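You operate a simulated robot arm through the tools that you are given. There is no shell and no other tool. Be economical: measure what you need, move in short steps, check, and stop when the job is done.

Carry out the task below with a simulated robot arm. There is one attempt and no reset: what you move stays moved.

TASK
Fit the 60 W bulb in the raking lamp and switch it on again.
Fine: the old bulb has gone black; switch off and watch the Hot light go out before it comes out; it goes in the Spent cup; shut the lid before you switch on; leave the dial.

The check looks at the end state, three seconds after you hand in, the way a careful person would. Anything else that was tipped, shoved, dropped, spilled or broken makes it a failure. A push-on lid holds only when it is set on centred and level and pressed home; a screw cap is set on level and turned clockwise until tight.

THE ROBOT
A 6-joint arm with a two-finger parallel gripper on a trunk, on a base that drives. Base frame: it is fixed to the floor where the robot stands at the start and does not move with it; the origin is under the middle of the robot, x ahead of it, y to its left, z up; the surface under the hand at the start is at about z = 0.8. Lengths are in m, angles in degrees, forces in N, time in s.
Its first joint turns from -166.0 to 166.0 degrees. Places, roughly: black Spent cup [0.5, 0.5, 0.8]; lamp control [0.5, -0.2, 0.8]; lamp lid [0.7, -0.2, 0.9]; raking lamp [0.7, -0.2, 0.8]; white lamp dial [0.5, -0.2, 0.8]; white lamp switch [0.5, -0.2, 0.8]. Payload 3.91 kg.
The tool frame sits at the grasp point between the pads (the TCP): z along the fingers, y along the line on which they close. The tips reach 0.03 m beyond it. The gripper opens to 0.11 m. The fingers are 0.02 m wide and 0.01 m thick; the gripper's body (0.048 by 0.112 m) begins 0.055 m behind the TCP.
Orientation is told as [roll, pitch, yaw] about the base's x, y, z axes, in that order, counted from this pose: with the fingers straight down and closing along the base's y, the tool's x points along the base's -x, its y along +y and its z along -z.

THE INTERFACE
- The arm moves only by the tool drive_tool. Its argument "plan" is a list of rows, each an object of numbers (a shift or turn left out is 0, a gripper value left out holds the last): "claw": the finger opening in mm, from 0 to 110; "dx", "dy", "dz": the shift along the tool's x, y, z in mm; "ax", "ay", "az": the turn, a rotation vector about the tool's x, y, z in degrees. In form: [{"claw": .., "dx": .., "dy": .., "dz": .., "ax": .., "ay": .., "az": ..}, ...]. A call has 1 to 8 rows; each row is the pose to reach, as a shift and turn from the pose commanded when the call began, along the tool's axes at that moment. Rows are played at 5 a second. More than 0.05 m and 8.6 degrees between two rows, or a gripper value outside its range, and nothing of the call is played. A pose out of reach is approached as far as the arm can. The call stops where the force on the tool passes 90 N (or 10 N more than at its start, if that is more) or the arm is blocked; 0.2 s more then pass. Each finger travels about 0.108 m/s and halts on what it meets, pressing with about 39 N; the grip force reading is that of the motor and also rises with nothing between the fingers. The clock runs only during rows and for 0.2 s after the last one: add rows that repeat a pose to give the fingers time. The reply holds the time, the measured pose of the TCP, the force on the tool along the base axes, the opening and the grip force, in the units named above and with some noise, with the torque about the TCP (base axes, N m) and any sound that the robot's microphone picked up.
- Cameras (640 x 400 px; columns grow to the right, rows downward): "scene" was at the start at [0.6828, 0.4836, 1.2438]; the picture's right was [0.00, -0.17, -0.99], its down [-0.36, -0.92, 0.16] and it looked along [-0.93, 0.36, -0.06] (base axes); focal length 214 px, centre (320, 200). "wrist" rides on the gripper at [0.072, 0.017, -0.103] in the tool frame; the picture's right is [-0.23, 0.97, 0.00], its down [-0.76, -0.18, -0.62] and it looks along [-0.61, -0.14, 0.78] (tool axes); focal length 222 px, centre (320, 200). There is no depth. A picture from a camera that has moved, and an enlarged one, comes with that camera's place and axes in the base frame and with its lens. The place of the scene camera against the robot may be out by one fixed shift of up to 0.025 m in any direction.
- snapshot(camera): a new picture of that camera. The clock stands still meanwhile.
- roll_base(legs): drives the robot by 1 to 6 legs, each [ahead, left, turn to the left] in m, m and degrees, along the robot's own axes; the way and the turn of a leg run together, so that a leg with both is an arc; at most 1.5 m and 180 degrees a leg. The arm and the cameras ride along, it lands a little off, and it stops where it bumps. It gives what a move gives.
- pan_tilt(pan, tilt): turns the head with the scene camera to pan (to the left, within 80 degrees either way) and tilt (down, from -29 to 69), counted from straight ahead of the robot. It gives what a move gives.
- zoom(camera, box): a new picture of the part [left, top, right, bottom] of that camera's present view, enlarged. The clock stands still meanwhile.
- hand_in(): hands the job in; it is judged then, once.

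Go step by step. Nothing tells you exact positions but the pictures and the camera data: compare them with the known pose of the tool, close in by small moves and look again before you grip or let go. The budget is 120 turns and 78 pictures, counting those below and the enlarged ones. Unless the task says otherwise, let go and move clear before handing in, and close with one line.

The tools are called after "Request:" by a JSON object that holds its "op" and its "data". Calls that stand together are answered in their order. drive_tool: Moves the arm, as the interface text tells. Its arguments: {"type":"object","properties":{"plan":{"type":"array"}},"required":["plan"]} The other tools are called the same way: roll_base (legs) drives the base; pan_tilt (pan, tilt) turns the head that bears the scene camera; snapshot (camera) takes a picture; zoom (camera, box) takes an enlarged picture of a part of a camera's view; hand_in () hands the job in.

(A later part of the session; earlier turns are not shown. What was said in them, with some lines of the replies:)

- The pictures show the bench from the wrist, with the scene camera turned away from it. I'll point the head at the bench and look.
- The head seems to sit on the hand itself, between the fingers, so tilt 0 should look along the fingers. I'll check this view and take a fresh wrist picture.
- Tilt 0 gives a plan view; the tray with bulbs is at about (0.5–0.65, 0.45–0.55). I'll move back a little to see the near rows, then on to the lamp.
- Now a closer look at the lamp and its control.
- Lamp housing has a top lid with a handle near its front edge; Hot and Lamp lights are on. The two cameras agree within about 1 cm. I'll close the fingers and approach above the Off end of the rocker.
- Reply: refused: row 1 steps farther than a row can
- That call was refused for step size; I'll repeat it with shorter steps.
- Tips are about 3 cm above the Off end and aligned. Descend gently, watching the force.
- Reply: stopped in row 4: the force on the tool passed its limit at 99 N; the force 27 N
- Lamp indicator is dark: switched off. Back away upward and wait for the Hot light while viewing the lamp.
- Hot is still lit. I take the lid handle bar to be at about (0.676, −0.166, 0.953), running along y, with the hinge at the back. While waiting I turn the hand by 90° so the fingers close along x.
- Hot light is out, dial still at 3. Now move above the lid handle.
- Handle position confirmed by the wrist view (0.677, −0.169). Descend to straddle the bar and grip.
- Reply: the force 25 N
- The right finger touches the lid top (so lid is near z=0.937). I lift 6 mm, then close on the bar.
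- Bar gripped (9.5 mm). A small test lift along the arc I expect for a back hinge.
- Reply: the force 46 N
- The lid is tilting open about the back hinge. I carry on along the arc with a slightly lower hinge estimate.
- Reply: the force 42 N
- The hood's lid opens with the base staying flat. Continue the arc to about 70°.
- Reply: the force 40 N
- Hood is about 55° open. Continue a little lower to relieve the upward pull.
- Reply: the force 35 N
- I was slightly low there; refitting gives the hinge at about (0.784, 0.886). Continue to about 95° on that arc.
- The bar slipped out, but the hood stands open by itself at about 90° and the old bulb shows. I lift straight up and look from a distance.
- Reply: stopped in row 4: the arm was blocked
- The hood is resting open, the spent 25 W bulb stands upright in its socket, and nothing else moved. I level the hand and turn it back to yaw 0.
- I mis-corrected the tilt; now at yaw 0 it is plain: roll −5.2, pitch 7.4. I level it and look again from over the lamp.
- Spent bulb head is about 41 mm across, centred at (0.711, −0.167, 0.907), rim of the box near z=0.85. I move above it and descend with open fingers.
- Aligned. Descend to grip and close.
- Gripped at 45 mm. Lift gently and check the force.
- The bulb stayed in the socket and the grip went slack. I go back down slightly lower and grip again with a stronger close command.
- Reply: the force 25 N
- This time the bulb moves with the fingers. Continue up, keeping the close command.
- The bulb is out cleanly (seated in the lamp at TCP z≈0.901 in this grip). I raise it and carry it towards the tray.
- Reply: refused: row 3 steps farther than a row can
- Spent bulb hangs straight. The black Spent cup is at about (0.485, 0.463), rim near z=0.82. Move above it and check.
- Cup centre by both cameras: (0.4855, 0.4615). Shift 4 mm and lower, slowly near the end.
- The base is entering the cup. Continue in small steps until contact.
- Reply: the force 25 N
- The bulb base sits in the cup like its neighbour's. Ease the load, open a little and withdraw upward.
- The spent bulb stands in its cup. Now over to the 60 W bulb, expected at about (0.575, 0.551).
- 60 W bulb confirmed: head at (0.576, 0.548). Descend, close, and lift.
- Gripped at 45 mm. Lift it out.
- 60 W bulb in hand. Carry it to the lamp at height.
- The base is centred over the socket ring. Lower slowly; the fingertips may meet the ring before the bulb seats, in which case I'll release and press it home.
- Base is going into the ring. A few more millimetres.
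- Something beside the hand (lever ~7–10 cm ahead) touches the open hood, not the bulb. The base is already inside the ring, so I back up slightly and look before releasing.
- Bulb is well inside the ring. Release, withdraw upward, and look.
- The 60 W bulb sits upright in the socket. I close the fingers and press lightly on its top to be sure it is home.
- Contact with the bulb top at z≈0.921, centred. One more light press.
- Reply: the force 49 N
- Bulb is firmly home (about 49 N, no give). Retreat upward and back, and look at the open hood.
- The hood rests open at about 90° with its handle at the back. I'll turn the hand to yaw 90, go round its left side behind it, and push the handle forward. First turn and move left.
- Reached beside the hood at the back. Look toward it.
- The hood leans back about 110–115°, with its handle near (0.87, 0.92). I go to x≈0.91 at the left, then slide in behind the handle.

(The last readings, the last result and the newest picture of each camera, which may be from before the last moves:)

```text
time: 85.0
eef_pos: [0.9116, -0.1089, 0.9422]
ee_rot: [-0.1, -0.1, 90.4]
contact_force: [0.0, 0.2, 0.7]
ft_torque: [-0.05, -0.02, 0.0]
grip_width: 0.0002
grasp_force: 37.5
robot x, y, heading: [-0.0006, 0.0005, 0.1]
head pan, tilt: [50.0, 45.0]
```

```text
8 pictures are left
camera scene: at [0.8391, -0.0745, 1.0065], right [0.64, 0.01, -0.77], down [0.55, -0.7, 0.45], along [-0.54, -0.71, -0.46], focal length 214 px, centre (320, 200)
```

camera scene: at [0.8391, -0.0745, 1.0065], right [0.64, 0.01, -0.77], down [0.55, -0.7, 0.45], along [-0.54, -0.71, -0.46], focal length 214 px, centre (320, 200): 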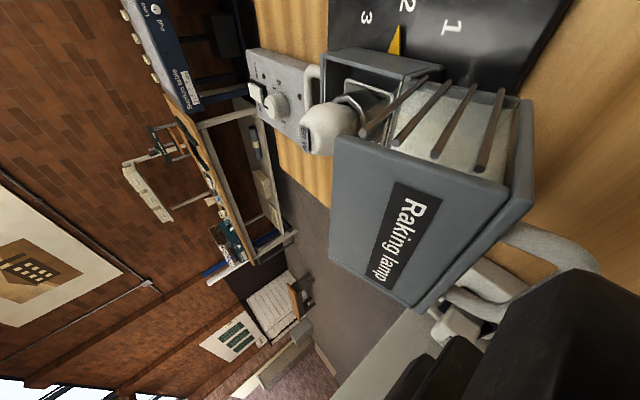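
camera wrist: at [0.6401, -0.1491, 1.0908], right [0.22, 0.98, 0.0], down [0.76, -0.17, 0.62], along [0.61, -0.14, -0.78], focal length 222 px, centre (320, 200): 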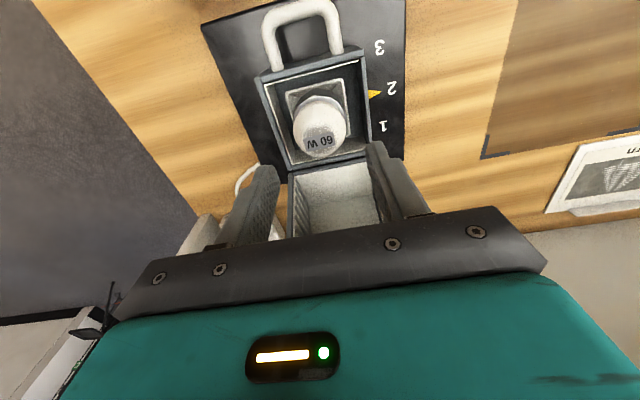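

Handle bar confirmed near (0.87, y, 0.92); I am clear behind it. Go to its middle, slightly lower, then push forward.

Request:
{"op": "drive_tool", "data": {"plan": [{"dx": 20, "dz": 6}, {"dx": 40, "dz": 11}, {"dx": 58, "dz": 11}]}}

Request:
{"op": "drive_tool", "data": {"plan": [{"dy": 8}, {"dy": 16}, {"dy": 24, "dz": -2}, {"dy": 30, "dz": -4}]}}

```text
time: 85.8
eef_pos: [0.9135, -0.1661, 0.9301]
ee_rot: [0.0, -0.1, 90.4]
contact_force: [-0.6, 0.8, -0.6]
ft_torque: [-0.02, -0.01, 0.03]
grip_width: 0.0
grasp_force: 38.1
robot x, y, heading: [-0.0042, 0.001, 0.1]
head pan, tilt: [50.0, 45.0]
```

```text
time: 86.6
eef_pos: [0.896, -0.1644, 0.9375]
ee_rot: [-0.9, 0.0, 90.5]
contact_force: [16.9, -1.9, 8.1]
ft_torque: [-0.03, -0.09, 0.06]
grip_width: 0.0
grasp_force: 37.1
robot x, y, heading: [-0.0048, -0.0033, 0.1]
head pan, tilt: [50.0, 45.0]
stopped in row 3: the force on the tool passed its limit at 104 N (the readings are from after the stop); the commanded pose is now the measured one
```

Pushing is mostly radial there; fitting the arc properly gives the hinge at about (0.753, 0.875), radius 0.123, hood open ~106°. Better to grip the bar again from above and follow the right arc. Back off, rise and open.

Request:
{"op": "drive_tool", "data": {"plan": [{"dy": -10}, {"dy": -10, "dz": -25}, {"dy": -5, "dz": -38, "claw": 36}, {"dy": 10, "dz": -38, "claw": 36}, {"dy": 28, "dz": -38, "claw": 36}]}}

Request:
{"op": "pan_tilt", "data": {"pan": 0, "tilt": 35}}

Request:
{"op": "snapshot", "data": {"camera": "scene"}}

```text
time: 87.8
eef_pos: [0.8696, -0.1616, 0.9782]
ee_rot: [-1.2, 0.2, 90.6]
contact_force: [54.4, -0.2, 46.7]
ft_torque: [-0.02, -0.96, 0.03]
grip_width: 0.0093
grasp_force: 0.0
robot x, y, heading: [-0.0041, 0.0013, -0.2]
head pan, tilt: [50.0, 45.0]
```

```text
time: 89.0
eef_pos: [0.8681, -0.1644, 0.977]
ee_rot: [-1.0, 0.1, 90.5]
contact_force: [60.2, 0.5, 51.9]
ft_torque: [-0.02, -1.16, -0.01]
grip_width: 0.0053
grasp_force: 0.0
robot x, y, heading: [-0.0026, 0.0003, -0.2]
head pan, tilt: [0.0, 35.0]
```

```text
7 pictures are left
camera scene: at [0.856, -0.1141, 1.0038], right [1.0, 0.01, 0.02], down [0.0, -0.82, 0.57], along [0.02, -0.57, -0.82], focal length 214 px, centre (320, 200)
```

scene: 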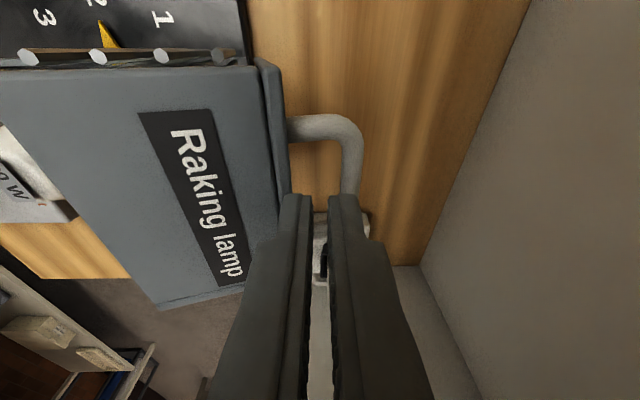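

The hand is squeezed between hood and bar — the bar is about 10 mm further back. Rise, shift back and let the fingers open.

Request:
{"op": "drive_tool", "data": {"plan": [{"dz": -4, "dy": -4, "claw": 10}, {"dz": -10, "dy": -10, "claw": 10}, {"dz": -12, "dy": -14, "claw": 34}, {"dz": -12, "dy": -14, "claw": 34}]}}

Request:
{"op": "snapshot", "data": {"camera": "scene"}}

```text
time: 90.0
eef_pos: [0.8807, -0.1648, 0.987]
ee_rot: [-0.7, 0.0, 90.5]
contact_force: [-0.3, 1.4, 0.0]
ft_torque: [-0.01, -0.01, -0.03]
grip_width: 0.034
grasp_force: 0.0
robot x, y, heading: [-0.0036, 0.0044, 0.0]
head pan, tilt: [0.0, 35.0]
```

```text
6 pictures are left
camera scene: at [0.8694, -0.1149, 1.0147], right [1.0, 0.01, 0.01], down [0.0, -0.82, 0.57], along [0.02, -0.57, -0.82], focal length 214 px, centre (320, 200)
```

scene: 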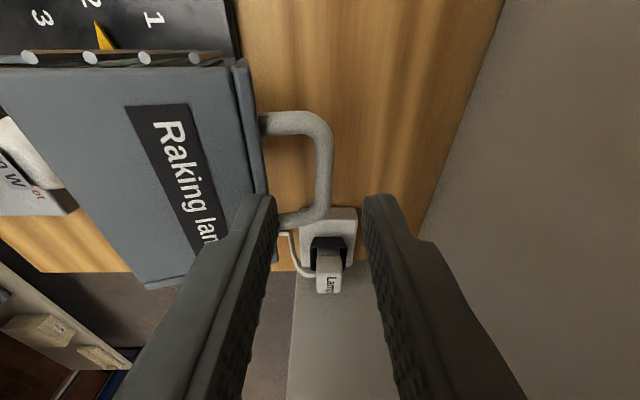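

Now the bar lies midway between the open fingers. Descend around it.

Request:
{"op": "drive_tool", "data": {"plan": [{"dy": -2, "dz": 15, "claw": 34}, {"dy": -2, "dz": 30, "claw": 34}, {"dy": -2, "dz": 42, "claw": 34}, {"dy": -2, "dz": 52, "claw": 34}]}}

```text
time: 90.6
eef_pos: [0.8801, -0.1648, 0.9755]
ee_rot: [-2.1, 0.3, 90.5]
contact_force: [1.8, 0.2, 31.3]
ft_torque: [0.01, 0.79, -0.01]
grip_width: 0.0326
grasp_force: 0.0
robot x, y, heading: [-0.0038, 0.0011, -0.1]
head pan, tilt: [0.0, 35.0]
stopped in row 3: the force on the tool passed its limit at 111 N (the readings are from after the stop); the commanded pose is now the measured one
```

The inner finger met the hood's lip. Bar centre is at x≈0.882 with a narrow gap, so I level, narrow the opening to 19 mm, and try again.

Request:
{"op": "drive_tool", "data": {"plan": [{"dz": -6}, {"dz": -14, "ax": -2.1, "claw": 19}, {"dz": -14, "ax": -2.1, "dy": -1.5, "claw": 19}, {"dz": -14, "ax": -2.1, "dy": -1.5, "claw": 19}]}}

Request:
{"op": "snapshot", "data": {"camera": "scene"}}

```text
time: 91.6
eef_pos: [0.8842, -0.164, 0.9859]
ee_rot: [0.4, 0.2, 90.5]
contact_force: [-0.2, 0.0, -0.3]
ft_torque: [-0.02, 0.0, -0.04]
grip_width: 0.0189
grasp_force: 0.0
robot x, y, heading: [0.0016, -0.0005, -0.1]
head pan, tilt: [0.0, 35.0]
```

```text
5 pictures are left
camera scene: at [0.873, -0.1139, 1.0133], right [1.0, 0.01, -0.01], down [0.01, -0.82, 0.58], along [0.0, -0.58, -0.82], focal length 214 px, centre (320, 200)
```

scene: 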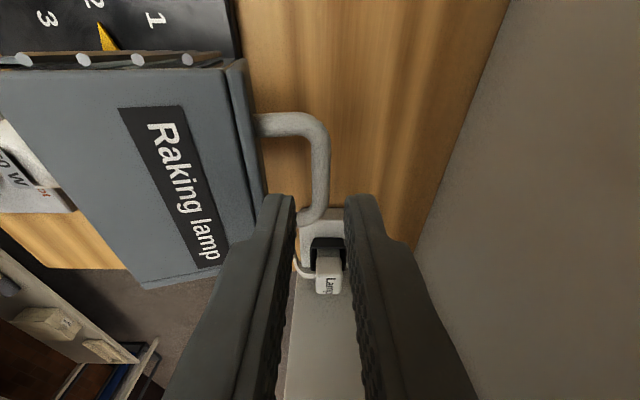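

Bar is centred between the fingers. Descend.

Request:
{"op": "drive_tool", "data": {"plan": [{"dz": 8}, {"dz": 16}, {"dz": 24}, {"dz": 30}]}}

```text
time: 92.6
eef_pos: [0.8827, -0.1641, 0.9559]
ee_rot: [0.3, 0.2, 90.6]
contact_force: [-0.1, -0.3, 0.2]
ft_torque: [0.03, 0.0, -0.02]
grip_width: 0.0189
grasp_force: 0.0
robot x, y, heading: [0.0001, 0.0001, 0.2]
head pan, tilt: [0.0, 35.0]
```

No contact; a little deeper, then close.

Request:
{"op": "drive_tool", "data": {"plan": [{"dz": 5}, {"dz": 10}, {"dz": 10, "claw": 0}, {"dz": 10, "claw": 0}, {"dz": 10, "claw": 0}]}}

```text
time: 93.8
eef_pos: [0.8844, -0.1637, 0.9474]
ee_rot: [0.3, 0.1, 90.5]
contact_force: [11.2, 0.4, 6.6]
ft_torque: [0.0, -0.22, -0.18]
grip_width: 0.0096
grasp_force: 45.3
robot x, y, heading: [0.0008, -0.0002, 0.2]
head pan, tilt: [0.0, 35.0]
```

Bar gripped again (9.6 mm). Follow the closing arc (hinge ≈ (0.767, 0.876), R≈0.132), checking forces.

Request:
{"op": "drive_tool", "data": {"plan": [{"dy": 4, "dz": -8, "claw": 0}, {"dy": 9.5, "dz": -16, "claw": 0}, {"dy": 15, "dz": -23, "claw": 0}, {"dy": 21, "dz": -30, "claw": 0}]}}

```text
time: 94.8
eef_pos: [0.8627, -0.165, 0.9772]
ee_rot: [0.3, 0.3, 90.4]
contact_force: [19.1, 0.5, 18.7]
ft_torque: [-0.08, -0.33, -0.18]
grip_width: 0.0095
grasp_force: 44.8
robot x, y, heading: [-0.0015, 0.0015, -0.0]
head pan, tilt: [0.0, 35.0]
```

Slightly inside the arc; widen a few mm and continue.

Request:
{"op": "drive_tool", "data": {"plan": [{"dy": 5, "dz": -8, "claw": 0}, {"dy": 12, "dz": -15, "claw": 0}, {"dy": 19, "dz": -21, "claw": 0}, {"dy": 27, "dz": -26, "claw": 0}, {"dy": 35, "dz": -31, "claw": 0}, {"dy": 44, "dz": -35, "claw": 0}]}}

```text
time: 96.2
eef_pos: [0.8193, -0.1649, 1.0107]
ee_rot: [0.5, 0.3, 90.4]
contact_force: [-13.1, 2.0, -30.2]
ft_torque: [-0.01, 0.3, -0.3]
grip_width: 0.0096
grasp_force: 45.2
robot x, y, heading: [-0.0012, -0.0011, 0.2]
head pan, tilt: [0.0, 35.0]
```

Request:
{"op": "drive_tool", "data": {"plan": [{"dy": 8, "dz": 1, "claw": 0}, {"dy": 17, "dz": -2, "claw": 0}, {"dy": 26, "dz": -4, "claw": 0}, {"dy": 36, "dz": -5.5, "claw": 0}, {"dy": 45, "dz": -6, "claw": 0}, {"dy": 54, "dz": -6, "claw": 0}]}}

```text
time: 97.6
eef_pos: [0.7612, -0.1641, 1.0202]
ee_rot: [0.2, 0.1, 90.4]
contact_force: [-0.2, 2.9, 40.5]
ft_torque: [0.01, 0.03, -0.19]
grip_width: 0.0095
grasp_force: 45.3
robot x, y, heading: [-0.0035, 0.0006, 0.1]
head pan, tilt: [0.0, 35.0]
```

Request:
{"op": "drive_tool", "data": {"plan": [{"dy": 9, "dz": -3, "claw": 0}, {"dy": 18, "dz": -1, "claw": 0}, {"dy": 27, "dz": 1, "claw": 0}, {"dy": 36, "dz": 4, "claw": 0}, {"dy": 45, "dz": 7, "claw": 0}, {"dy": 53, "dz": 11, "claw": 0}]}}

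Request:
{"op": "snapshot", "data": {"camera": "scene"}}

```text
time: 99.0
eef_pos: [0.7101, -0.1646, 1.0064]
ee_rot: [0.4, 0.2, 90.5]
contact_force: [-0.6, 11.5, 1.0]
ft_torque: [0.43, -0.01, -0.03]
grip_width: 0.0096
grasp_force: 44.9
robot x, y, heading: [-0.0038, 0.001, 0.2]
head pan, tilt: [0.0, 35.0]
```

```text
4 pictures are left
camera scene: at [0.7003, -0.1147, 1.0347], right [1.0, 0.01, -0.01], down [0.01, -0.82, 0.58], along [0.0, -0.58, -0.82], focal length 214 px, centre (320, 200)
```

scene: 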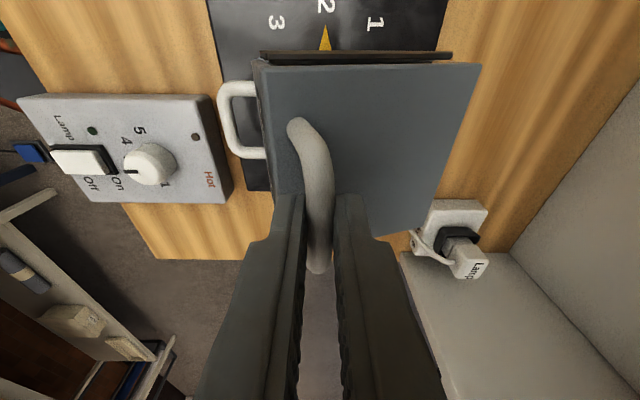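

The hood is almost shut, about 18° to go. Continue to closed and press gently.

Request:
{"op": "drive_tool", "data": {"plan": [{"dy": 8, "dz": 4, "claw": 0}, {"dy": 16, "dz": 9, "claw": 0}, {"dy": 24, "dz": 15, "claw": 0}, {"dy": 29, "dz": 19, "claw": 0}, {"dy": 33, "dz": 23, "claw": 0}]}}

```text
time: 100.2
eef_pos: [0.6787, -0.1671, 0.9859]
ee_rot: [0.3, 0.2, 90.5]
contact_force: [-7.0, 16.2, 8.0]
ft_torque: [0.25, 0.06, 0.39]
grip_width: 0.0094
grasp_force: 45.3
robot x, y, heading: [-0.0062, 0.0052, 0.5]
head pan, tilt: [0.0, 35.0]
```

Request:
{"op": "drive_tool", "data": {"plan": [{"dz": 2, "dy": 1, "claw": 0}, {"dz": 4, "dy": 2, "claw": 0}, {"dz": 7, "dy": 2, "claw": 0}]}}

```text
time: 101.0
eef_pos: [0.6754, -0.1665, 0.98]
ee_rot: [0.2, 0.3, 90.4]
contact_force: [1.5, 7.3, 39.8]
ft_torque: [0.06, -0.02, 0.12]
grip_width: 0.0097
grasp_force: 44.8
robot x, y, heading: [-0.0014, 0.0017, 0.2]
head pan, tilt: [0.0, 35.0]
```

About 40 N of resistance: shut. Release, then press once on the handle from above with closed fingers.

Request:
{"op": "drive_tool", "data": {"plan": [{"dz": -1, "claw": 20}, {"dz": -1, "claw": 36}, {"dz": -10, "claw": 36}, {"dz": -40, "claw": 36}, {"dz": -50, "claw": 0}, {"dz": -50, "claw": 0}]}}

Request:
{"op": "drive_tool", "data": {"plan": [{"dz": 12, "claw": 0}, {"dz": 20, "claw": 0}, {"dz": 25, "claw": 0}, {"dz": 28, "claw": 0}]}}

```text
time: 102.4
eef_pos: [0.6754, -0.1651, 1.0258]
ee_rot: [0.3, 0.1, 90.5]
contact_force: [-0.9, 0.4, 0.3]
ft_torque: [0.03, 0.02, -0.01]
grip_width: 0.0
grasp_force: 37.7
robot x, y, heading: [0.0002, 0.0011, 0.1]
head pan, tilt: [0.0, 35.0]
```

```text
time: 103.4
eef_pos: [0.6764, -0.1664, 1.0027]
ee_rot: [0.2, 0.4, 90.5]
contact_force: [2.5, -2.2, 24.8]
ft_torque: [0.1, -0.07, -0.08]
grip_width: 0.0001
grasp_force: 38.4
robot x, y, heading: [0.0007, 0.0021, 0.1]
head pan, tilt: [0.0, 35.0]
```

Request:
{"op": "drive_tool", "data": {"plan": [{"dz": 1.5, "claw": 0}, {"dz": 1.5, "claw": 0}]}}

Request:
{"op": "drive_tool", "data": {"plan": [{"dz": -20}, {"dz": -65}, {"dz": -85, "dy": 40}, {"dz": -85, "dy": 85}, {"dz": -85, "dy": 130}, {"dz": -85, "dy": 175}, {"dz": -85, "dy": 220}]}}

Request:
{"op": "drive_tool", "data": {"plan": [{"az": 8, "dx": 0}, {"az": 16}, {"az": 24}, {"az": 32}, {"az": 40}, {"az": 48}, {"az": 56}, {"az": 64}]}}

Request:
{"op": "drive_tool", "data": {"plan": [{"az": 8}, {"az": 16}, {"az": 24}, {"az": 26.4}, {"az": 26.4}]}}

Request:
{"op": "pan_tilt", "data": {"pan": 0, "tilt": -22}}

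Request:
{"op": "snapshot", "data": {"camera": "scene"}}

```text
time: 104.0
eef_pos: [0.676, -0.1658, 1.0003]
ee_rot: [0.0, 0.3, 90.6]
contact_force: [5.6, -3.5, 59.0]
ft_torque: [0.02, -0.15, -0.17]
grip_width: 0.0
grasp_force: 38.0
robot x, y, heading: [0.0015, 0.0008, 0.0]
head pan, tilt: [0.0, 35.0]
```

```text
time: 105.6
eef_pos: [0.4571, -0.1662, 1.0839]
ee_rot: [0.5, 0.1, 90.4]
contact_force: [1.2, -0.2, 0.3]
ft_torque: [-0.02, 0.08, -0.02]
grip_width: 0.0
grasp_force: 37.3
robot x, y, heading: [-0.0015, -0.0009, 0.1]
head pan, tilt: [0.0, 35.0]
```

```text
time: 107.4
eef_pos: [0.4557, -0.1664, 1.0851]
ee_rot: [0.0, 0.3, 26.3]
contact_force: [0.2, 0.2, -0.1]
ft_torque: [0.03, -0.01, 0.02]
grip_width: 0.0002
grasp_force: 37.3
robot x, y, heading: [0.0, 0.0007, 0.1]
head pan, tilt: [0.0, 35.0]
```

```text
time: 108.6
eef_pos: [0.4566, -0.167, 1.0843]
ee_rot: [-0.2, 0.4, 0.0]
contact_force: [0.7, 0.8, 0.7]
ft_torque: [-0.03, 0.0, 0.02]
grip_width: 0.0
grasp_force: 38.0
robot x, y, heading: [-0.0034, 0.0024, 0.2]
head pan, tilt: [0.0, 35.0]
```

```text
time: 109.9
eef_pos: [0.4566, -0.1674, 1.0846]
ee_rot: [-0.2, 0.3, 0.1]
contact_force: [-0.2, 0.3, 0.4]
ft_torque: [-0.01, -0.02, -0.01]
grip_width: 0.0
grasp_force: 37.7
robot x, y, heading: [-0.0019, 0.0009, 0.1]
head pan, tilt: [0.0, -22.0]
```

```text
3 pictures are left
camera scene: at [0.5885, -0.171, 1.1249], right [0.0, -1.0, 0.0], down [-0.93, 0.0, -0.37], along [0.37, 0.0, -0.93], focal length 214 px, centre (320, 200)
```

scene: 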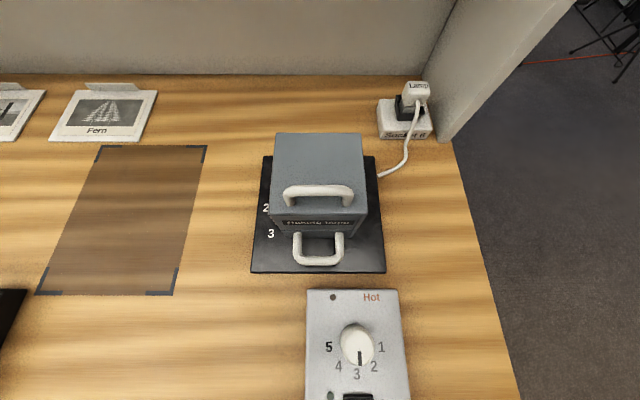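

Hood is shut, flat and in line, dial untouched. Now to the On end of the rocker at about (0.478, −0.211).

Request:
{"op": "drive_tool", "data": {"plan": [{"dx": -10, "dy": -20, "dz": 30, "claw": 0}, {"dx": -21, "dy": -43.5, "dz": 60, "claw": 0}, {"dx": -21, "dy": -43.5, "dz": 105, "claw": 0}, {"dx": -21, "dy": -43.5, "dz": 150, "claw": 0}, {"dx": -21, "dy": -43.5, "dz": 180, "claw": 0}, {"dx": -21, "dy": -43.5, "dz": 190, "claw": 0}]}}

Request:
{"op": "pan_tilt", "data": {"pan": 0, "tilt": 30}}

Request:
{"op": "snapshot", "data": {"camera": "scene"}}

```text
time: 111.3
eef_pos: [0.476, -0.2106, 0.8943]
ee_rot: [-0.2, 0.2, 0.1]
contact_force: [0.0, -0.5, -1.1]
ft_torque: [-0.01, 0.0, -0.02]
grip_width: 0.0002
grasp_force: 37.9
robot x, y, heading: [-0.0005, 0.0052, 0.3]
head pan, tilt: [0.0, -22.0]
```

```text
time: 112.5
eef_pos: [0.4758, -0.2105, 0.8948]
ee_rot: [-0.3, 0.3, 0.2]
contact_force: [-0.8, 1.4, -0.1]
ft_torque: [-0.04, 0.0, 0.0]
grip_width: 0.0
grasp_force: 37.6
robot x, y, heading: [-0.0009, -0.0001, -0.1]
head pan, tilt: [0.0, 30.0]
```

```text
2 pictures are left
camera scene: at [0.5274, -0.2149, 0.9193], right [0.0, -1.0, 0.0], down [-0.86, 0.0, 0.5], along [-0.5, 0.0, -0.86], focal length 214 px, centre (320, 200)
```

scene: 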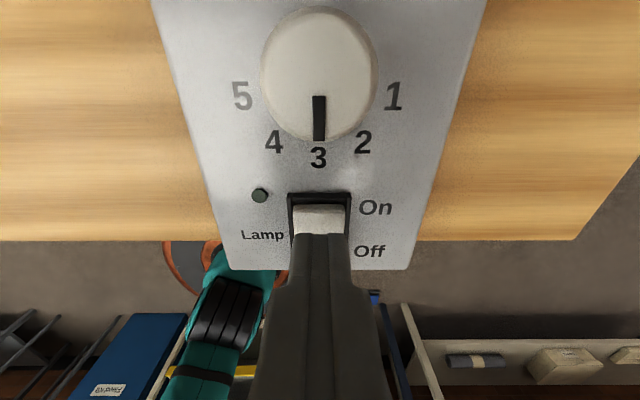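

Over the On half. Press down in small steps.

Request:
{"op": "drive_tool", "data": {"plan": [{"dx": -3, "dz": 6, "claw": 0}, {"dx": -3, "dz": 12, "claw": 0}, {"dx": -3, "dz": 16, "claw": 0}, {"dx": -3, "dz": 18, "claw": 0}, {"dx": -3, "dz": 20, "claw": 0}, {"dx": -3, "dz": 22, "claw": 0}, {"dx": -3, "dz": 24, "claw": 0}]}}

```text
time: 114.1
eef_pos: [0.4801, -0.2117, 0.8755]
ee_rot: [-0.5, -0.2, 0.1]
contact_force: [-2.4, 0.5, 15.5]
ft_torque: [0.02, 0.19, -0.1]
grip_width: 0.0001
grasp_force: 37.7
robot x, y, heading: [-0.006, -0.0014, 0.3]
head pan, tilt: [0.0, 30.0]
stopped in row 7: the force on the tool passed its limit at 98 N (the readings are from after the stop); the commanded pose is now the measured one
```

Same force event as at switch-off. Lift away and check the lights.

Request:
{"op": "drive_tool", "data": {"plan": [{"dz": -20}, {"dz": -60}, {"dz": -105}, {"dz": -150}, {"dz": -180, "dx": 30}, {"dz": -190, "dx": 60}]}}

Request:
{"op": "pan_tilt", "data": {"pan": 0, "tilt": -10}}

Request:
{"op": "snapshot", "data": {"camera": "scene"}}

```text
time: 115.5
eef_pos: [0.421, -0.2119, 1.0637]
ee_rot: [-0.4, 0.0, 0.1]
contact_force: [0.3, 0.6, 0.2]
ft_torque: [0.05, 0.05, 0.01]
grip_width: 0.0
grasp_force: 37.9
robot x, y, heading: [-0.002, 0.0028, 0.1]
head pan, tilt: [0.0, 30.0]
```

```text
time: 116.5
eef_pos: [0.4216, -0.2128, 1.0647]
ee_rot: [-0.4, -0.1, 0.2]
contact_force: [-0.3, 0.0, 0.9]
ft_torque: [0.01, -0.01, 0.0]
grip_width: 0.0
grasp_force: 37.9
robot x, y, heading: [-0.0028, -0.0009, 0.2]
head pan, tilt: [0.0, -10.0]
```

```text
1 pictures are left
camera scene: at [0.5356, -0.2154, 1.0965], right [0.0, -1.0, 0.01], down [-0.98, 0.0, -0.17], along [0.17, -0.01, -0.98], focal length 214 px, centre (320, 200)
```

scene: 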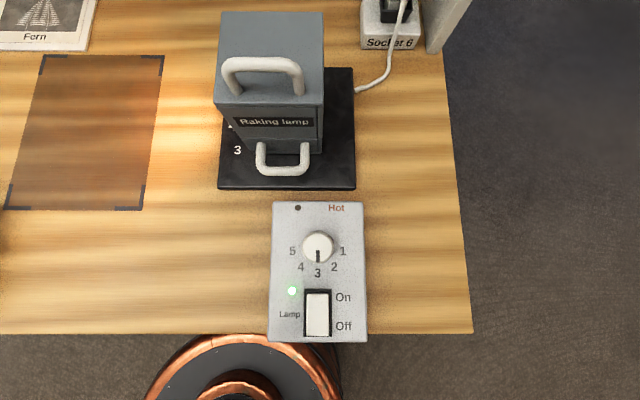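

The lamp light is green and the bench to the lamp's left is lit. The hood is shut, the dial is still at 3, and the hand is clear.

Request:
{"op": "hand_in", "data": {}}

```text
The job is handed in.
```

The 60 W bulb is in the raking lamp with the lid shut and the lamp on; the spent 25 W bulb is in the Spent cup, and the dial is still at 3.
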